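You operate a simulated robot arm through the tools that you are given. There is no shell and no other tool. Be economical: measure what you need, move in short steps, check, and stop when the job is done.

Carry out the task below with a simulated robot arm. There is one attempt and no reset: what you move stays moved.

TASK
Set the green and red tealights in matching cups and switch them on.
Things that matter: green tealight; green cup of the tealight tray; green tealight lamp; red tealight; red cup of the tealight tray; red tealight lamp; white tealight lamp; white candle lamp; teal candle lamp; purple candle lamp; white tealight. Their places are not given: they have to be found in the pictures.

The check looks at the end state, three seconds after you hand in, the way a careful person would. Anything else that was tipped, shoved, dropped, spilled or broken makes it a failure.

THE ROBOT
A 6-joint arm with a two-finger parallel gripper, fixed in place. Base frame: the origin is at the foot of the arm, x ahead of it, y to its left, z up; the work surface is at about z = 83. Readings come in cm, rad, newtons and seconds.
With the tool pointing down near the work surface it reaches from about 24 to 64 cm from the base axis. Its first joint turns from -1.152 to 1.152 rad. Payload 2.7 kg.
Tool frame: the origin (TCP) lies between the finger pads and is the grasp point; the fingertips stand 2.3 cm ahead of it; z points along the fingers, y is the line along which they close. Largest opening 9.4 cm; finger width 3.8, thickness 1; the body of the gripper, 5.4 by 9.6 cm, starts 3.9 cm behind the TCP.
Orientation is that of the tool frame in the base frame, as a unit quaternion [x, y, z, w]. With the fingers straight down and closing along the base's y, the tool's x points along the base's -x, its y along +y and its z along -z.

THE INTERFACE
- The arm moves only by the tool drive_tool. Its argument "rows" is a list of rows, each a list of 7 numbers: the turn, a rotation vector about the base's x, y, z in rad, then the shift along the base's x, y, z in cm, then the closure in counts, from 0 (fully open) to 255 (shut). In form: [[wx, wy, wz, tx, ty, tz, fingers], ...]. A call has 1 to 8 rows; each row shifts and turns the commanded pose from where the row before left it. Each row takes 0.2 s and may step no farther than 5 cm and 0.15 rad from the row before; otherwise, or with a gripper value out of range, the whole call is refused. A pose out of reach is approached as far as the arm can. The call stops where the force on the tool passes 40 N (or 10 N more than at its start, if that is more) or the arm is blocked; 0.2 s more then pass. The fingers move at their own pace (about 4.5 cm/s each) and stop on an object; they squeeze with about 22 N. The grip force told is the motor's: it shows also when the fingers shut on nothing. Time passes only in rows, and 0.2 s behind the last, so rows that do not move let the fingers close. The reply holds the time, the measured pose of the TCP, the force on the tool along the base axes, the opening and the grip force, in the units named above and with some noise.
- Cameras (640 x 400 px; columns grow to the right, rows downward): "scene" is fixed at [8.41, -42.58, 141.6]; the picture's right is [0.66, -0.75, 0.00], its down [-0.35, -0.32, -0.88] and it looks along [0.66, 0.58, -0.47] (base axes); focal length 349 px, centre (320, 200). "wrist" rides on the gripper at [-3.9, 0, -4.4] in the tool frame; the picture's right is [0.00, -1.00, 0.00], its down [0.97, 0.00, -0.24] and it looks along [0.24, 0.00, 0.97] (tool axes); focal length 218 px, centre (320, 200).
- camera(camera): a new picture of that camera. It takes no simulated time.
- pixel_to_xyz(camera, pixels): there is no depth. For up to 12 entries [column, row, z] of the newest picture of that camera ("zoom" is the newest enlarged one), the place [x, y] in the base frame at which the ray of that pixel passes the height z, good to about 0.2 cm, but the place of the scene camera against the robot may be out by one fixed shift of up to 1.8 cm in any direction. It takes no simulated time.
- close_up(camera, box): a new picture of the part [left, top, right, bottom] of that camera's present view, enlarged. It takes no simulated time.
- close_job(): hands the job in; it is judged then, once.

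Keep the steps short. Do not move on a guess: measure, check each grasp and each placing, and mend mistakes. In all there are 80 turns and 38 pictures (those below and enlarged ones count). Leave the gripper open and the arm clear of the work at the hand-in unless told otherwise, and finish with a single line.

The tools are called after ">>>" by a JSON object that holds its "op" and its "data". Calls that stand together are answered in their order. drive_tool: Moves the arm, as the interface text tells. Its arguments: {"type":"object","properties":{"rows":{"type":"array"}},"required":["rows"]} The other tools are called the same way: camera (camera) takes a picture; pixel_to_xyz (camera, pixels) gives the place at which the rays of pixels pass given heights; close_up (camera, box) takes an enlarged picture of a part of a camera's view; close_job () hands the job in.

At the start:

```text
t: 0.0
tool_pos: [46.99, 0.27, 117.26]
tool_rot: [-0.001, 1.0, 0.0, 0.002]
contact_force: [-0.2, -0.1, 0.0]
gripper_width: 9.41
grip_force: 0.1
```

scene: 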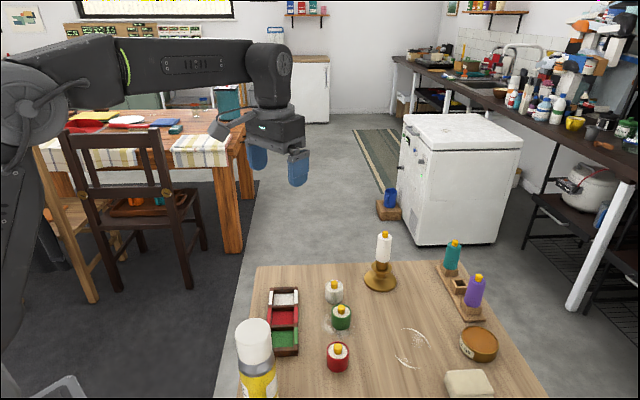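
wrist: 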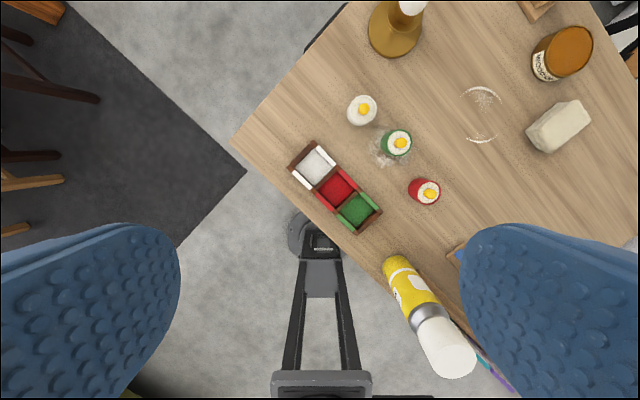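

I see a three-cup tray and three tealights (white, green, red) on the table. I'll enlarge both views to find the switches and details.

>>> {"op": "close_up", "data": {"camera": "scene", "box": [230, 260, 390, 390]}}

>>> {"op": "close_up", "data": {"camera": "wrist", "box": [270, 80, 470, 250]}}

>>> {"op": "pixel_to_xyz", "data": {"camera": "wrist", "pixels": [[362, 110, 86], [396, 143, 86], [425, 191, 86], [315, 166, 84], [336, 188, 84], [358, 210, 84], [363, 108, 87], [400, 143, 87], [430, 194, 87], [395, 262, 86], [447, 350, 100]]}}

```text
3.08 times, centred on (310, 325) of scene
```

zoom: 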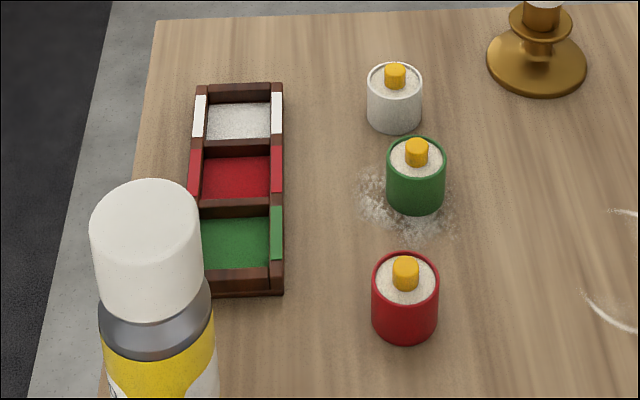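

```text
2.35 times, centred on (370, 165) of wrist
```

zoom: 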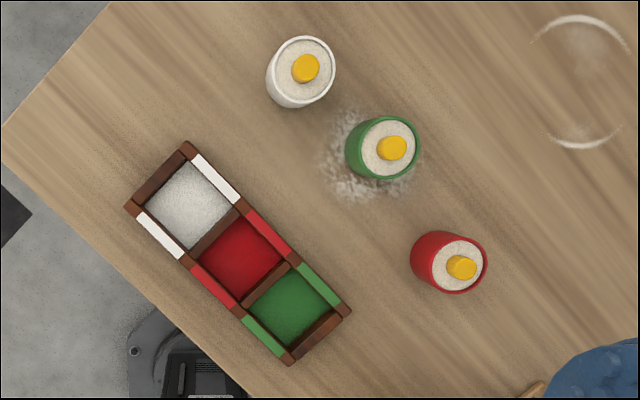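

```text
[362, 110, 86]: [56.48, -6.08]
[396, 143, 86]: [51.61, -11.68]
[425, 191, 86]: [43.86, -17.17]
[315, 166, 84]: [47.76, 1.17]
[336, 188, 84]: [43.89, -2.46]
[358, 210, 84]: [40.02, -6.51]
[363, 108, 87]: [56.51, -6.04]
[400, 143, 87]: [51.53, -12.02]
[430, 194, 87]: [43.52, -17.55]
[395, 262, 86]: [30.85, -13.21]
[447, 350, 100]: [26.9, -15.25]
```

The tray runs at about 45°, and the tealights are about 4.5 cm wide. I'll turn the tool +45°, so it closes across the tray, move high over the red tealight near (43.7, -17.3), and look from closer.

>>> {"op": "drive_tool", "data": {"rows": [[0, 0, 0.131, -0.5, -2.9, -1, 0], [0, 0, 0.131, -0.5, -2.9, -1, 0], [0, 0, 0.131, -0.5, -2.9, -2, 0], [0, 0, 0.131, -0.5, -2.9, -2, 0], [0, 0, 0.131, -0.6, -2.9, -2, 0], [0, 0, 0.13, -0.7, -3.0, -2, 0], [0, 0, 0, 0, 0, 0, 0]]}}

>>> {"op": "camera", "data": {"camera": "wrist"}}

```text
t: 1.6
tool_pos: [43.78, -17.23, 107.07]
tool_rot: [-0.383, 0.924, -0.001, 0.0]
contact_force: [0.2, 0.5, 0.7]
gripper_width: 9.41
grip_force: 0.1
```

```text
33 pictures are left
```

wrist: 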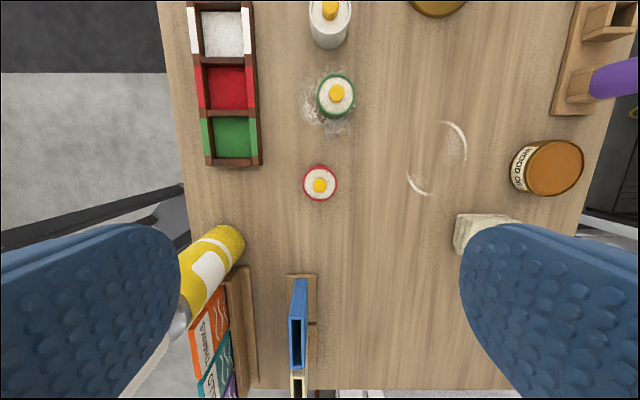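

>>> {"op": "pixel_to_xyz", "data": {"camera": "wrist", "pixels": [[320, 183, 87], [320, 183, 88], [336, 96, 87], [336, 96, 88], [303, 183, 87], [337, 183, 87], [226, 88, 83.5], [231, 137, 83.5], [228, 62, 85], [231, 113, 85], [234, 162, 85], [225, 245, 84]]}}

>>> {"op": "close_up", "data": {"camera": "wrist", "box": [160, 0, 400, 240]}}

```text
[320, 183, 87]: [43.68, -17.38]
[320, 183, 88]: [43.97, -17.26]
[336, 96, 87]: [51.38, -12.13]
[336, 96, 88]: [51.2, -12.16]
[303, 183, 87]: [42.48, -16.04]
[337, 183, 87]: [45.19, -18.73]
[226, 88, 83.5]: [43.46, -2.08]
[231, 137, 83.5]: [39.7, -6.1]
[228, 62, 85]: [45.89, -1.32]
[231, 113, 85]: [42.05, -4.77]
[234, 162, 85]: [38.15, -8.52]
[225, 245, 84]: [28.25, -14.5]
```

```text
1.67 times, centred on (280, 120) of wrist
```

zoom: 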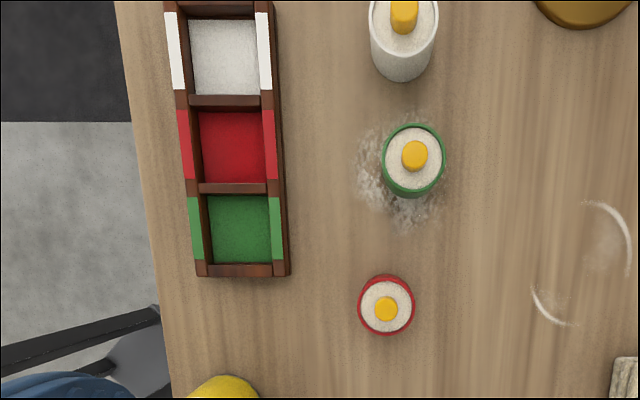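

Red is about 3.8 cm wide with its rim near z 87, centred at (43.7, -17.4). I'll come down to z≈96 and check again.

>>> {"op": "drive_tool", "data": {"rows": [[0, 0, 0, 0, -0.1, -4, 0], [0, 0, 0, 0, 0, -4, 0], [0, 0, 0, 0, 0, -3, 0], [0, 0, 0, 0, 0, 0, 0]]}}

>>> {"op": "camera", "data": {"camera": "wrist"}}

```text
t: 2.6
tool_pos: [43.85, -17.38, 96.15]
tool_rot: [-0.383, 0.924, 0.001, 0.0]
contact_force: [-0.6, 0.1, 0.1]
gripper_width: 9.39
grip_force: 0.0
```

```text
31 pictures are left
```

wrist: 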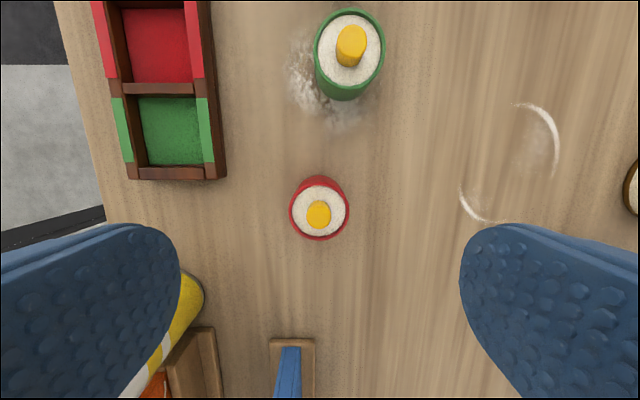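

>>> {"op": "pixel_to_xyz", "data": {"camera": "wrist", "pixels": [[319, 213, 87], [290, 212, 87], [349, 212, 87], [319, 241, 87], [319, 185, 87], [205, 292, 83.5], [320, 178, 83], [350, 47, 87], [215, 178, 84.5], [158, 92, 84.5], [169, 173, 84.5], [169, 135, 83.5]]}}

>>> {"op": "close_up", "data": {"camera": "scene", "box": [240, 230, 440, 390]}}

```text
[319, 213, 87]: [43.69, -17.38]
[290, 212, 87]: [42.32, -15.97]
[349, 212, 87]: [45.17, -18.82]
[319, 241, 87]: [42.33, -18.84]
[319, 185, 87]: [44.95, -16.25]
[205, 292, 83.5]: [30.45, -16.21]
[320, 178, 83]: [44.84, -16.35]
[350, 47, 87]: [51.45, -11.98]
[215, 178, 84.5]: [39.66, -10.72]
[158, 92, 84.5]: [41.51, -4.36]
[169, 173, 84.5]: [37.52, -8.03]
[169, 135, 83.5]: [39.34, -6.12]
```

```text
2.50 times, centred on (340, 310) of scene
```

zoom: 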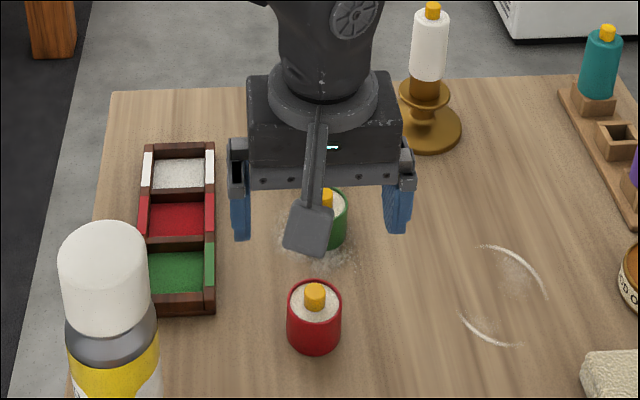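

Red's centre reads (43.7, -17.4), which is under the TCP. I'll descend to z≈87.2, so the fingertips are near 85, and close gently.

>>> {"op": "drive_tool", "data": {"rows": [[0, 0, 0, -0.12, 0, -4, 0], [0, 0, 0, 0, 0, -4, 0], [0, 0, 0, 0, 0, -1, 0], [0, 0, 0, 0, 0, 0, 150], [0, 0, 0, 0, 0, 0, 255], [0, 0, 0, 0, 0, 0, 255], [0, 0, 0, 0, 0, 0, 255], [0, 0, 0, 0, 0, 0, 255]]}}

>>> {"op": "close_up", "data": {"camera": "scene", "box": [240, 230, 440, 390]}}

```text
t: 4.4
tool_pos: [43.68, -17.32, 87.02]
tool_rot: [-0.383, 0.924, 0.0, 0.0]
contact_force: [0.1, -0.2, 0.7]
gripper_width: 3.93
grip_force: 21.8
```

```text
2.50 times, centred on (340, 310) of scene
```

zoom: 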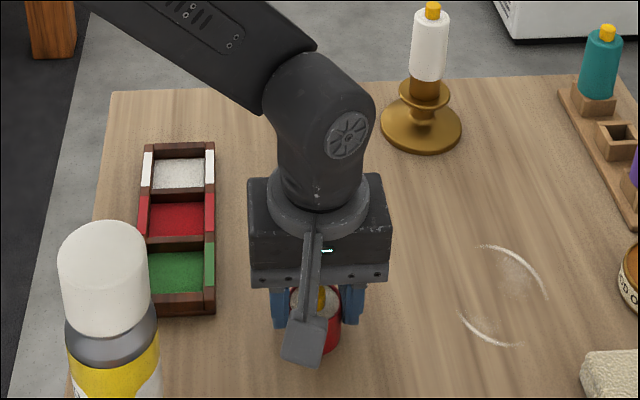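

Red is gripped (opening 3.93, 21.8 N). I'll lift it and carry it above the red cup near (43.6, -2.3), then look.

>>> {"op": "drive_tool", "data": {"rows": [[0, 0, 0, 0, 0, 4, 255], [0, 0, 0, 0, 0, 5, 255], [0, 0, 0, 0, 4, 2, 255], [0, 0, 0, 0, 4, 0, 255], [0, 0, 0, 0, 4, 0, 255], [0, 0, 0, 0, 3, 0, 255], [0, 0, 0, 0, 0, 0, 255]]}}

>>> {"op": "camera", "data": {"camera": "wrist"}}

```text
t: 6.0
tool_pos: [43.72, -2.03, 98.27]
tool_rot: [-0.382, 0.924, 0.0, 0.0]
contact_force: [0.3, -0.3, -0.3]
gripper_width: 3.94
grip_force: 21.7
```

```text
28 pictures are left
```

wrist: 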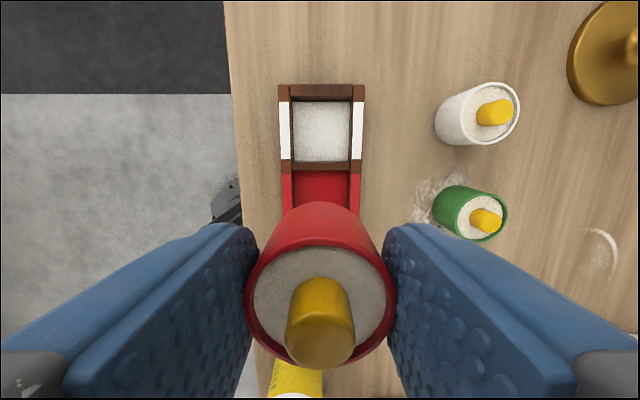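

>>> {"op": "pixel_to_xyz", "data": {"camera": "wrist", "pixels": [[322, 92, 85], [321, 166, 85], [279, 166, 85], [366, 166, 85], [286, 166, 85], [359, 166, 85], [322, 92, 86], [321, 166, 86], [321, 131, 83.5], [321, 131, 84]]}}

>>> {"op": "close_up", "data": {"camera": "wrist", "box": [260, 70, 390, 220]}}

```text
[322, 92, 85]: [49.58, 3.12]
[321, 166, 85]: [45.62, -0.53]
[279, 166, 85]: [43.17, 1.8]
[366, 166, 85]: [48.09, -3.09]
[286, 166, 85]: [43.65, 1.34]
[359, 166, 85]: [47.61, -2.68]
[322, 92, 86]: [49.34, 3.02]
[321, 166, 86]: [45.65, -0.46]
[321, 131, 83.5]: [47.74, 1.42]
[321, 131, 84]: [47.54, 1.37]
```

```text
2.67 times, centred on (325, 145) of wrist
```

zoom: 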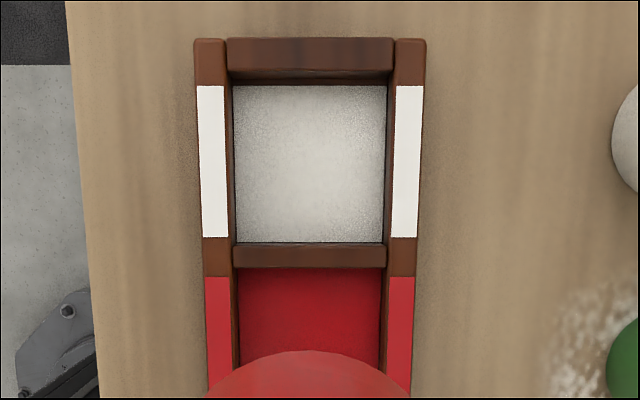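

The tray's centreline lines up with the tool. The white/red divider is at (45.6, -0.6), so the red cup's centre is about (43.7, -2.5). I'll shift -0.48 in y and lower to z≈89, then look at the scene.

>>> {"op": "drive_tool", "data": {"rows": [[0, 0, 0, 0, -0.48, -2, 255], [0, 0, 0, 0, 0, -4, 255], [0, 0, 0, 0, 0, -3, 255], [0, 0, 0, 0, 0, 0, 255]]}}

>>> {"op": "close_up", "data": {"camera": "scene", "box": [230, 270, 350, 370]}}

>>> {"op": "camera", "data": {"camera": "wrist"}}

```text
t: 7.0
tool_pos: [43.5, -2.93, 89.12]
tool_rot: [-0.383, 0.924, 0.0, 0.001]
contact_force: [-0.8, -0.2, -0.7]
gripper_width: 3.95
grip_force: 22.4
```

```text
4.00 times, centred on (290, 320) of scene
```

zoom: 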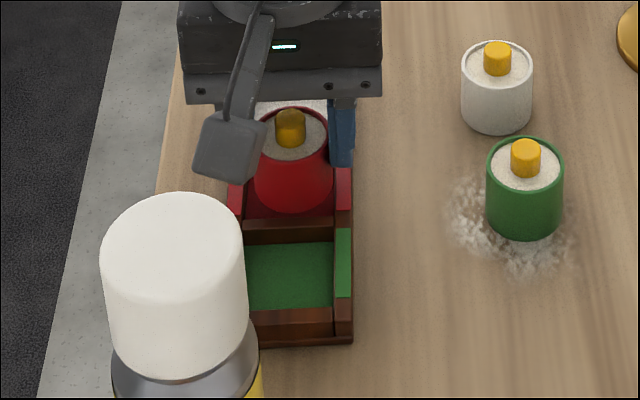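

```text
25 pictures are left
```

wrist: 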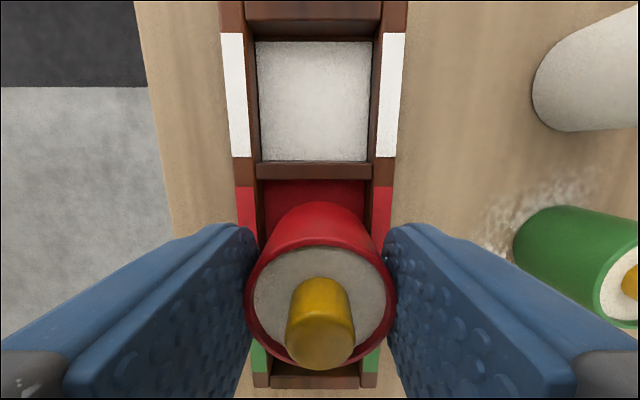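

>>> {"op": "pixel_to_xyz", "data": {"camera": "wrist", "pixels": [[315, 170, 85], [257, 170, 85], [373, 170, 85], [314, 12, 85], [315, 382, 85], [221, 30, 85], [406, 30, 85], [313, 100, 83.7], [320, 200, 85]]}}

```text
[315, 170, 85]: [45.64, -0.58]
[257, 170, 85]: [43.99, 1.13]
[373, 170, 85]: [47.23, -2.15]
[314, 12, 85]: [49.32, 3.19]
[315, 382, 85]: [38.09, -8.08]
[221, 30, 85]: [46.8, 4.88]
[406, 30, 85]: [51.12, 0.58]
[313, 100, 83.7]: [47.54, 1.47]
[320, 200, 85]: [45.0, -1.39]
```

The tray ends give a red cup centre of (43.7, -2.45) and a green one of (39.95, -6.2). The TCP is about (0.2, 0.4) off. I'll correct that and lower in small steps.

>>> {"op": "drive_tool", "data": {"rows": [[0, 0, 0, 0.17, 0.36, 0, 255], [0, 0, 0, 0, 0, -0.5, 255], [0, 0, 0, 0, 0, -0.4, 255], [0, 0, 0, 0, 0, -0.3, 255], [0, 0, 0, 0, 0, 0, 255]]}}

```text
t: 8.2
tool_pos: [43.76, -2.53, 87.93]
tool_rot: [-0.383, 0.924, 0.0, 0.001]
contact_force: [0.2, -0.8, -0.9]
gripper_width: 3.96
grip_force: 21.8
```

No contact yet at z 87.9, with the bottom at about 83.9. I'll go down in 0.15 cm steps until it touches.

>>> {"op": "drive_tool", "data": {"rows": [[0, 0, 0, 0, 0, -0.15, 255], [0, 0, 0, 0, 0, -0.15, 255], [0, 0, 0, 0, 0, 0, 255]]}}

>>> {"op": "close_up", "data": {"camera": "scene", "box": [230, 270, 350, 370]}}

```text
t: 9.0
tool_pos: [43.8, -2.54, 87.7]
tool_rot: [-0.383, 0.924, 0.0, 0.0]
contact_force: [-0.1, 1.3, 0.0]
gripper_width: 3.93
grip_force: 22.2
```

```text
4.00 times, centred on (290, 320) of scene
```

zoom: 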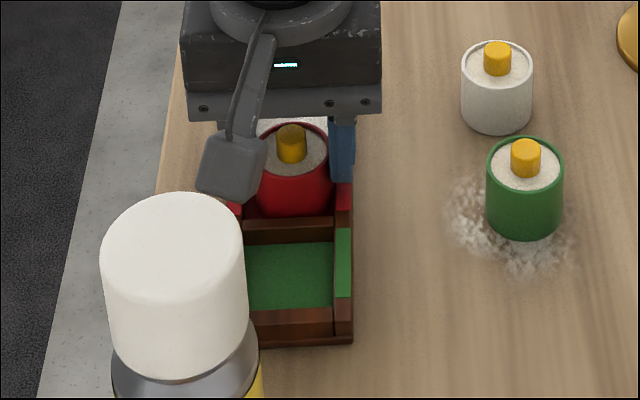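

>>> {"op": "drive_tool", "data": {"rows": [[0, 0, 0, 0, 0, -0.12, 255], [0, 0, 0, 0, 0, -0.1, 255], [0, 0, 0, 0, 0, 0, 255]]}}

```text
t: 9.8
tool_pos: [43.77, -2.38, 87.59]
tool_rot: [-0.384, 0.923, -0.001, 0.002]
contact_force: [-3.3, -3.9, 17.2]
gripper_width: 3.97
grip_force: 22.0
```

Contact shows at 17 N. I'll ease up slightly, open, rise straight up, and look.

>>> {"op": "drive_tool", "data": {"rows": [[0, 0, 0, 0, 0, 0.1, 255], [0, 0, 0, 0, 0, 0, 120], [0, 0, 0, 0, 0, 0, 90], [0, 0, 0, 0, 0, 0, 60], [0, 0, 0, 0, 0, 3, 60], [0, 0, 0, 0, 0, 4, 60], [0, 0, 0, 0, 0, 4, 60], [0, 0, 0, 0, 0, 0, 60]]}}

>>> {"op": "camera", "data": {"camera": "wrist"}}

```text
t: 11.6
tool_pos: [43.84, -2.34, 98.84]
tool_rot: [-0.383, 0.924, 0.0, 0.0]
contact_force: [-0.3, 0.8, -0.2]
gripper_width: 7.19
grip_force: 0.0
```

```text
23 pictures are left
```

wrist: 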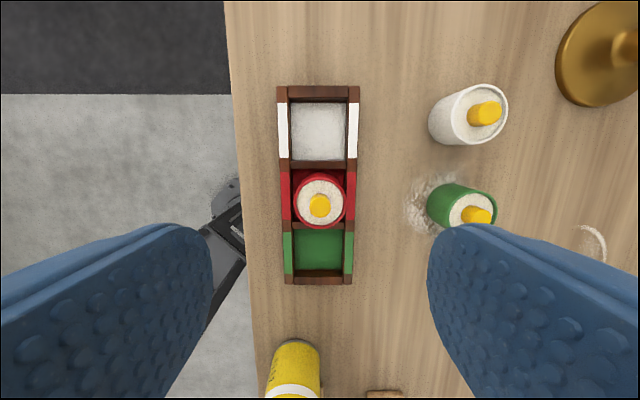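

Red sits in its cup. Next is green. I'll measure it and the candlestick's base for clearance.

>>> {"op": "pixel_to_xyz", "data": {"camera": "wrist", "pixels": [[473, 208, 87], [605, 55, 84], [555, 60, 84], [603, 108, 84], [488, 105, 87], [323, 198, 88]]}}

>>> {"op": "drive_tool", "data": {"rows": [[0, 0, 0, 1.9, -2.4, 0, 0], [0, 0, 0, 1.9, -2.4, 0, 0], [0, 0, 0, 1.9, -2.4, 0, 0], [0, 0, 0, 1.9, -2.4, 0, 0], [0, 0, 0, 0, 0, 0, 0]]}}

>>> {"op": "camera", "data": {"camera": "wrist"}}

```text
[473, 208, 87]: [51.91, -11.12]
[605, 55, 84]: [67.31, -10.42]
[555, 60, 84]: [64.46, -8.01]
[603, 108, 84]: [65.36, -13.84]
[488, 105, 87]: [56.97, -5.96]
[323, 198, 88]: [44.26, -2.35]
```

```text
t: 12.8
tool_pos: [51.53, -12.0, 98.65]
tool_rot: [-0.384, 0.923, 0.001, 0.0]
contact_force: [0.0, -0.4, -0.2]
gripper_width: 9.4
grip_force: 0.0
```

```text
22 pictures are left
```

wrist: 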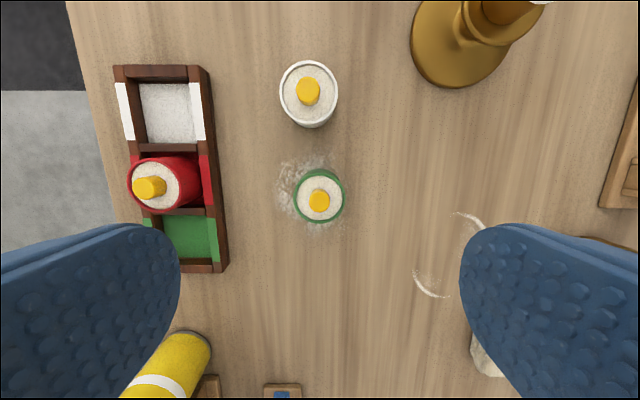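

>>> {"op": "pixel_to_xyz", "data": {"camera": "wrist", "pixels": [[319.5, 198, 87], [294, 198, 87], [345, 198, 87], [308, 90, 87]]}}

```text
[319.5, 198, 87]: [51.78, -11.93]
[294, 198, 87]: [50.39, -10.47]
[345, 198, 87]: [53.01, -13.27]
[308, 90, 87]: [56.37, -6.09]
```

Green's centre is (51.7, -11.9). I'll make a small correction, descend to z≈87.1 and close.

>>> {"op": "drive_tool", "data": {"rows": [[0, 0, 0, 0.12, 0.06, -4, 0], [0, 0, 0, 0, 0, -4, 0], [0, 0, 0, 0, 0, -3.5, 0], [0, 0, 0, 0, 0, 0, 130], [0, 0, 0, 0, 0, 0, 255], [0, 0, 0, 0, 0, 0, 255], [0, 0, 0, 0, 0, 0, 255], [0, 0, 0, 0, 0, 0, 255]]}}

>>> {"op": "camera", "data": {"camera": "wrist"}}

```text
t: 14.6
tool_pos: [51.65, -11.98, 86.99]
tool_rot: [-0.384, 0.923, 0.0, 0.001]
contact_force: [-0.2, 0.7, 0.3]
gripper_width: 3.95
grip_force: 21.9
```

```text
21 pictures are left
```

wrist: 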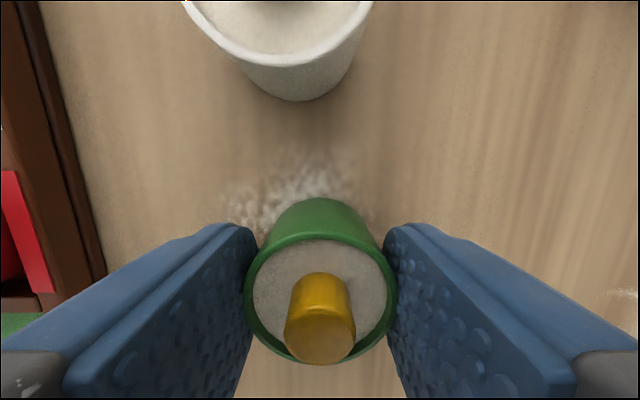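

Green is gripped (3.95 cm). I'll lift it and carry it to above the green cup at (39.95, -6.2).

>>> {"op": "drive_tool", "data": {"rows": [[0, 0, 0, 0, 0, 4, 255], [0, 0, 0, 0, 0, 5, 255], [0, 0, 0, 0, 0, 2, 255], [0, 0, 0, -3.9, 1.9, 0, 255], [0, 0, 0, -3.9, 1.9, 0, 255], [0, 0, 0, -3.9, 1.95, 0, 255], [0, 0, 0, 0, 0, 0, 255]]}}

>>> {"op": "camera", "data": {"camera": "wrist"}}

>>> {"op": "close_up", "data": {"camera": "scene", "box": [230, 230, 390, 360]}}

```text
t: 16.2
tool_pos: [39.88, -6.3, 97.95]
tool_rot: [-0.384, 0.923, 0.001, 0.0]
contact_force: [-0.2, -0.1, -0.4]
gripper_width: 3.94
grip_force: 22.1
```

```text
20 pictures are left
```

wrist: 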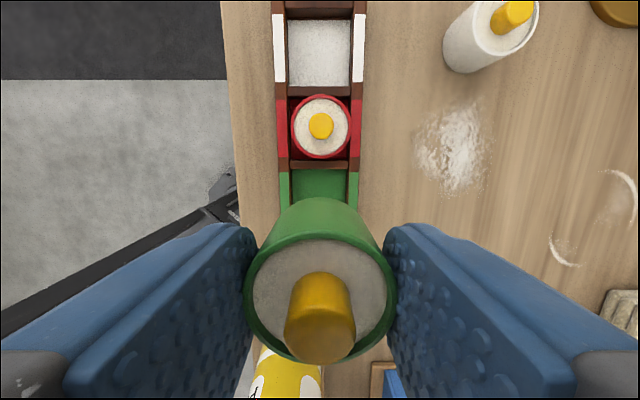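

```text
3.08 times, centred on (310, 295) of scene
```

zoom: 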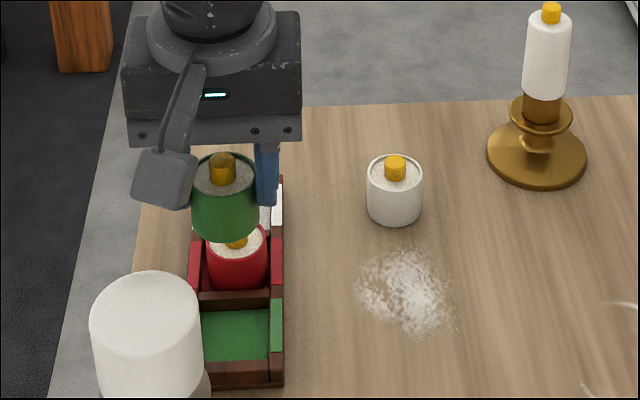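

>>> {"op": "pixel_to_xyz", "data": {"camera": "wrist", "pixels": [[320, 164, 85], [279, 164, 85], [361, 164, 85], [320, 91, 85]]}}

>>> {"op": "drive_tool", "data": {"rows": [[0, 0, 0, 0.07, 0.1, -4, 255], [0, 0, 0, 0, 0, -4, 255], [0, 0, 0, 0, 0, 0, 255]]}}

```text
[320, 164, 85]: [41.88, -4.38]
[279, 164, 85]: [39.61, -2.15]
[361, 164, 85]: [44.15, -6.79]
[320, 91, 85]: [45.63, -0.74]
```

```text
t: 17.0
tool_pos: [39.96, -5.85, 90.13]
tool_rot: [-0.384, 0.923, -0.001, 0.0]
contact_force: [0.0, 0.2, -0.3]
gripper_width: 3.95
grip_force: 22.3
```

The divider is at (41.9, -4.4), so the green cup's centre is about (40.0, -6.25). I'll nudge and lower.

>>> {"op": "drive_tool", "data": {"rows": [[0, 0, 0, 0, -0.12, -1, 255], [0, 0, 0, 0, 0, -0.8, 255], [0, 0, 0, 0, 0, -0.4, 255], [0, 0, 0, 0, 0, 0, 255]]}}

>>> {"op": "camera", "data": {"camera": "wrist"}}

```text
t: 18.0
tool_pos: [39.94, -6.22, 88.02]
tool_rot: [-0.383, 0.924, 0.0, 0.001]
contact_force: [-1.4, 0.3, 0.5]
gripper_width: 3.94
grip_force: 21.6
```

```text
18 pictures are left
```

wrist: 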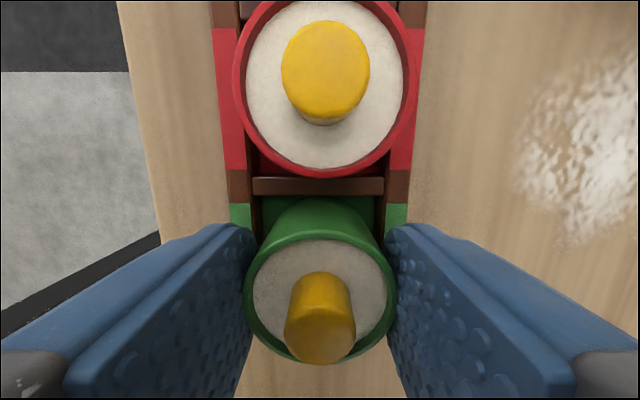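

It is centred in the cup. I'll lower in fine steps until contact.

>>> {"op": "drive_tool", "data": {"rows": [[0, 0, 0, 0, 0, -0.2, 255], [0, 0, 0, 0, 0, -0.15, 255], [0, 0, 0, 0, 0, -0.1, 255], [0, 0, 0, 0, 0, 0, 255]]}}

```text
t: 19.0
tool_pos: [39.91, -6.33, 87.46]
tool_rot: [-0.384, 0.923, 0.0, 0.001]
contact_force: [-5.5, 0.1, 18.9]
gripper_width: 3.97
grip_force: 22.0
```

Contact shows at 19 N. I'll ease up, release, rise, and look.

>>> {"op": "drive_tool", "data": {"rows": [[0, 0, 0, 0, 0, 0.1, 255], [0, 0, 0, 0, 0, 0, 120], [0, 0, 0, 0, 0, 0, 90], [0, 0, 0, 0, 0, 0, 60], [0, 0, 0, 0, 0, 3, 60], [0, 0, 0, 0, 0, 4, 60], [0, 0, 0, 0, 0, 3, 60], [0, 0, 0, 0, 0, 0, 60]]}}

>>> {"op": "camera", "data": {"camera": "wrist"}}

>>> {"op": "close_up", "data": {"camera": "scene", "box": [230, 260, 390, 360]}}

```text
t: 20.8
tool_pos: [39.74, -6.24, 97.5]
tool_rot: [-0.383, 0.924, 0.001, 0.0]
contact_force: [-0.8, -0.7, 0.6]
gripper_width: 7.19
grip_force: 0.0
```

```text
17 pictures are left
```

wrist: 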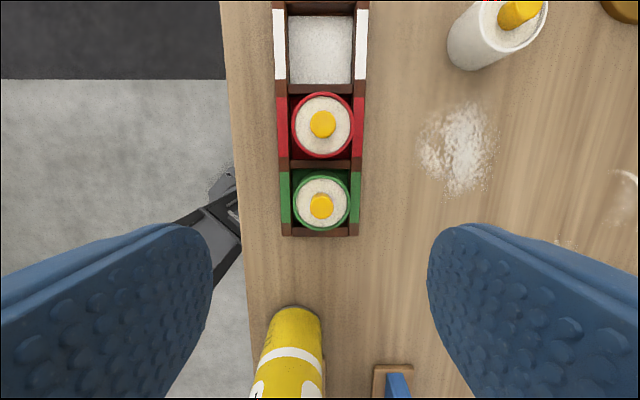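

```text
4.00 times, centred on (310, 310) of scene
```

zoom: 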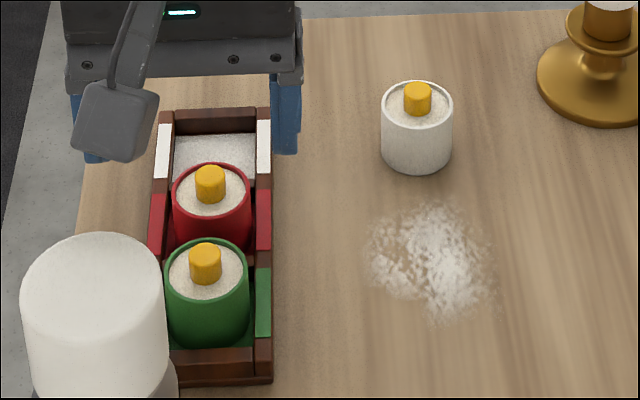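

Both are seated. The lamps look unlit, and the orange cylinder on top looks like a press button. I'll close the fingers above green, come down to z≈92, then feel for the button.

>>> {"op": "drive_tool", "data": {"rows": [[0, 0, 0, 0.05, 0, 0, 255], [0, 0, 0, 0, 0, 0, 255], [0, 0, 0, 0, 0, 0, 255], [0, 0, 0, 0, 0, 0, 255], [0, 0, 0, 0, 0, -3, 255], [0, 0, 0, 0, 0, -2.5, 255], [0, 0, 0, 0, 0, 0, 255]]}}

>>> {"op": "close_up", "data": {"camera": "scene", "box": [230, 260, 390, 360]}}

```text
t: 22.4
tool_pos: [39.96, -6.21, 92.08]
tool_rot: [-0.383, 0.924, 0.0, 0.001]
contact_force: [-0.6, 0.0, -0.3]
gripper_width: 0.0
grip_force: 21.6
```

```text
4.00 times, centred on (310, 310) of scene
```

zoom: 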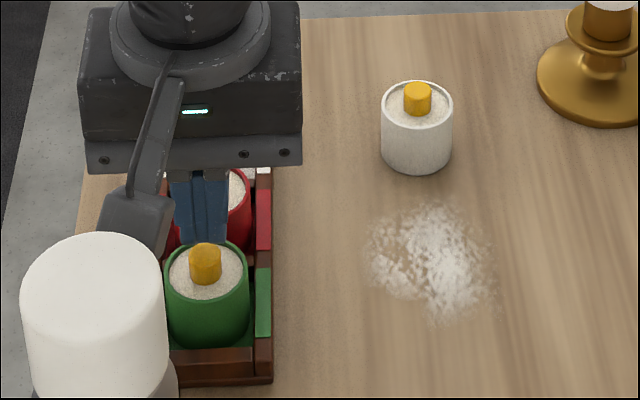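

The fingers are above the flame with about 1 cm left. I'll descend in small steps and watch the force.

>>> {"op": "drive_tool", "data": {"rows": [[0, 0, 0, 0, 0, -0.4, 255], [0, 0, 0, 0, 0, -0.2, 255], [0, 0, 0, 0, 0, -0.2, 255], [0, 0, 0, 0, 0, 0, 255]]}}

```text
t: 23.4
tool_pos: [39.85, -6.27, 91.18]
tool_rot: [-0.384, 0.924, 0.0, 0.0]
contact_force: [0.2, 0.1, 0.2]
gripper_width: 0.04
grip_force: 22.1
```

>>> {"op": "drive_tool", "data": {"rows": [[0, 0, 0, 0, 0, -0.1, 255], [0, 0, 0, 0, 0, -0.1, 255], [0, 0, 0, 0, 0, -0.1, 255], [0, 0, 0, 0, 0, 0, 255]]}}

```text
t: 24.4
tool_pos: [40.01, -6.21, 90.85]
tool_rot: [-0.383, 0.924, 0.0, 0.001]
contact_force: [-0.4, -0.3, 0.0]
gripper_width: 0.0
grip_force: 21.8
```

>>> {"op": "drive_tool", "data": {"rows": [[0, 0, 0, 0, 0, -0.1, 255], [0, 0, 0, 0, 0, -0.1, 255], [0, 0, 0, 0, 0, -0.1, 255], [0, 0, 0, 0, 0, 0, 255]]}}

>>> {"op": "close_up", "data": {"camera": "scene", "box": [230, 260, 390, 360]}}

```text
t: 25.4
tool_pos: [39.94, -6.29, 90.66]
tool_rot: [-0.384, 0.924, 0.001, 0.0]
contact_force: [0.1, -0.5, -0.7]
gripper_width: 0.0
grip_force: 21.6
```

```text
4.00 times, centred on (310, 310) of scene
```

zoom: 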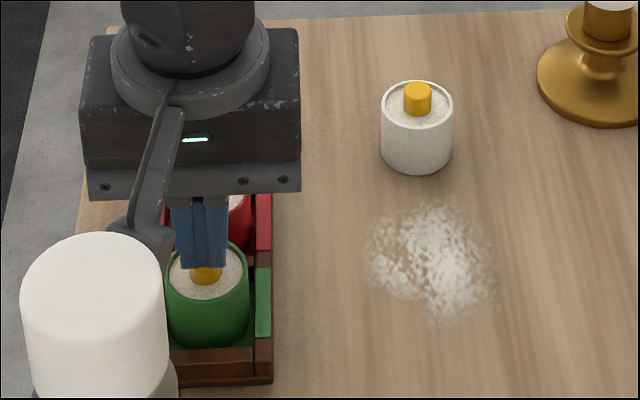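

No contact at 90.66 yet. The tips are just at the flame's top, so I'll continue.

>>> {"op": "drive_tool", "data": {"rows": [[0, 0, 0, 0, 0, -0.1, 255], [0, 0, 0, 0, 0, -0.1, 255], [0, 0, 0, 0, 0, -0.1, 255], [0, 0, 0, 0, 0, 0, 255]]}}

```text
t: 26.4
tool_pos: [39.81, -6.21, 90.27]
tool_rot: [-0.384, 0.923, 0.001, 0.0]
contact_force: [-0.1, 0.6, 2.1]
gripper_width: 0.0
grip_force: 21.3
```

Contact begins at 2 N. I'll press a little more.

>>> {"op": "drive_tool", "data": {"rows": [[0, 0, 0, 0, 0, -0.1, 255], [0, 0, 0, 0, 0, -0.1, 255], [0, 0, 0, 0, 0, 0, 255]]}}

>>> {"op": "close_up", "data": {"camera": "scene", "box": [230, 260, 390, 360]}}

```text
t: 27.2
tool_pos: [39.86, -6.31, 90.21]
tool_rot: [-0.384, 0.923, 0.0, 0.001]
contact_force: [-0.8, 1.6, 3.1]
gripper_width: 0.0
grip_force: 21.7
```

```text
4.00 times, centred on (310, 310) of scene
```

zoom: 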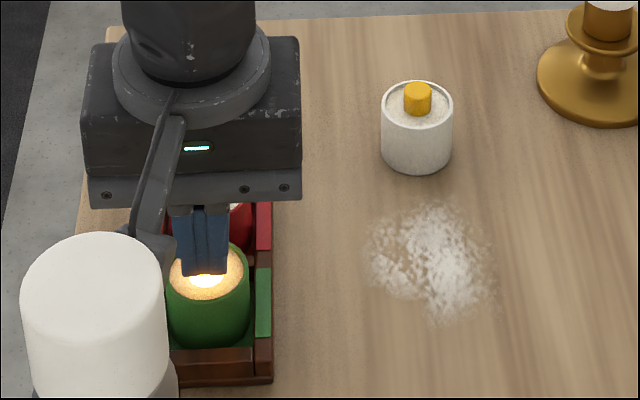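

The green lamp lit up. I'll rise straight to z≈94, then move over red at about (43.75, -2.4), and check.

>>> {"op": "drive_tool", "data": {"rows": [[0, 0, 0, 0, 0, 1.0, 255], [0, 0, 0, 0, 0, 2.5, 255], [0, 0, 0, 1.9, 1.9, 0, 255], [0, 0, 0, 1.9, 1.95, 0, 255], [0, 0, 0, 0, 0, 0, 255]]}}

>>> {"op": "close_up", "data": {"camera": "scene", "box": [230, 260, 390, 360]}}

```text
t: 28.4
tool_pos: [43.65, -2.24, 93.61]
tool_rot: [-0.384, 0.923, 0.0, 0.0]
contact_force: [-0.5, 0.4, 0.8]
gripper_width: 0.02
grip_force: 21.9
```

```text
4.00 times, centred on (310, 310) of scene
```

zoom: 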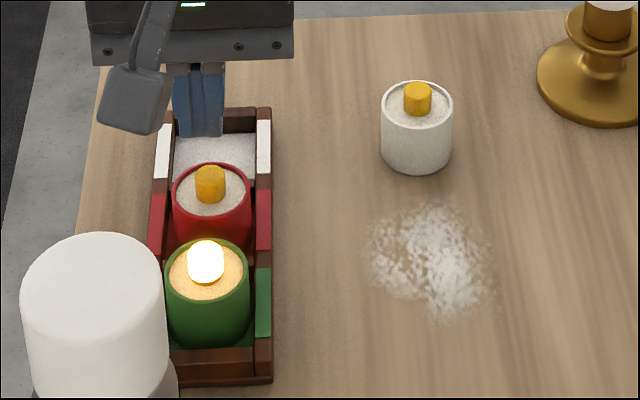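

Green stays lit. I'll check red's centre from the last wrist picture.

>>> {"op": "pixel_to_xyz", "data": {"camera": "wrist", "pixels": [[322, 124, 88], [323, 123, 88], [321, 204, 88]]}}

```text
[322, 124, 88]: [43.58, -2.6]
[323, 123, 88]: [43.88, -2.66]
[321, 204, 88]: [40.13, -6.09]
```

Red's centre is (43.75, -2.6). I'll nudge and descend to z≈90.6.

>>> {"op": "drive_tool", "data": {"rows": [[0, 0, 0, 0.12, -0.28, 0, 255], [0, 0, 0, 0, 0, -1.5, 255], [0, 0, 0, 0, 0, -1, 255], [0, 0, 0, 0, 0, -0.4, 255], [0, 0, 0, 0, 0, 0, 255]]}}

```text
t: 29.6
tool_pos: [43.78, -2.68, 90.61]
tool_rot: [-0.384, 0.923, 0.0, 0.0]
contact_force: [0.1, 0.7, -0.5]
gripper_width: 0.01
grip_force: 21.7
```

>>> {"op": "drive_tool", "data": {"rows": [[0, 0, 0, 0, 0, -0.12, 255], [0, 0, 0, 0, 0, -0.12, 255], [0, 0, 0, 0, 0, -0.12, 255], [0, 0, 0, 0, 0, -0.1, 255], [0, 0, 0, 0, 0, 0, 255]]}}

>>> {"op": "close_up", "data": {"camera": "scene", "box": [230, 260, 390, 360]}}

```text
t: 30.8
tool_pos: [43.9, -2.74, 90.22]
tool_rot: [-0.384, 0.923, 0.0, 0.001]
contact_force: [-1.0, 0.2, 3.1]
gripper_width: 0.01
grip_force: 21.4
```

```text
4.00 times, centred on (310, 310) of scene
```

zoom: 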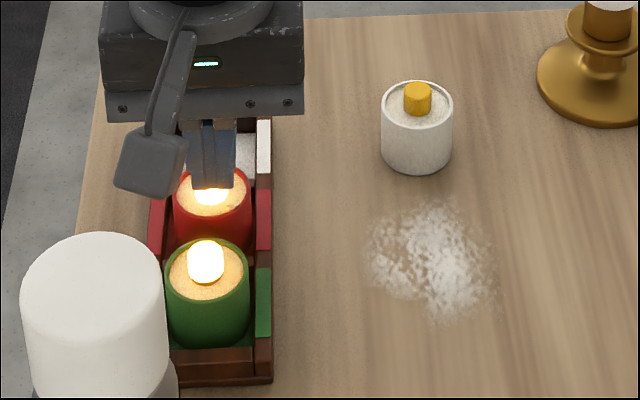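

Red is lit too. I'll rise well clear, open the gripper, and check the whole scene.

>>> {"op": "drive_tool", "data": {"rows": [[0, 0, 0, 0, 0, 1, 255], [0, 0, 0, 0, 0, 4, 255], [0, 0, 0, 0, 0, 5, 255], [0, 0, 0, 0, 0, 5, 100], [0, 0, 0, 0, 0, 5, 0], [0, 0, 0, 0, 0, 0, 0], [0, 0, 0, 0, 0, 0, 0], [0, 0, 0, 0, 0, 0, 0]]}}

>>> {"op": "camera", "data": {"camera": "scene"}}

>>> {"op": "camera", "data": {"camera": "wrist"}}

>>> {"op": "close_up", "data": {"camera": "scene", "box": [230, 260, 390, 360]}}

```text
t: 32.6
tool_pos: [43.6, -2.66, 109.99]
tool_rot: [-0.384, 0.923, 0.0, 0.0]
contact_force: [0.0, 0.6, 0.4]
gripper_width: 9.4
grip_force: 0.0
```

```text
10 pictures are left
```

scene: 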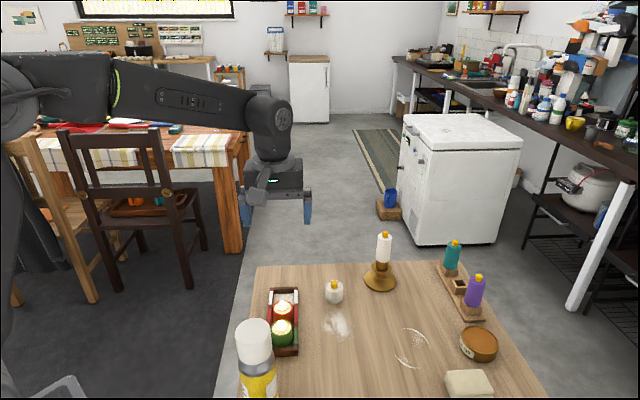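

```text
9 pictures are left
```

wrist: 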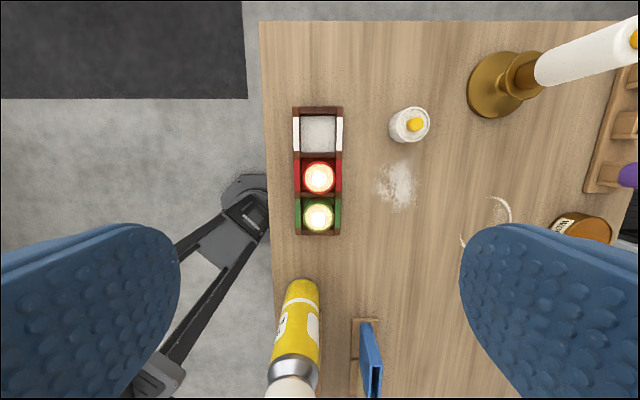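

```text
4.00 times, centred on (310, 310) of scene
```

zoom: 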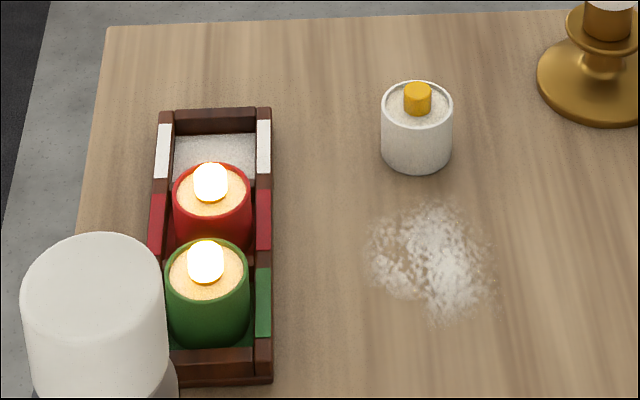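

Both tealights are upright and lit in their matching cups, and nothing else has moved. The arm is clear and the gripper is open, so I'm handing in.

>>> {"op": "close_job", "data": {}}

```text
The job is handed in.
```

The green and red tealights are in their matching cups and switched on; the white tealight and the three candles are untouched and unlit.
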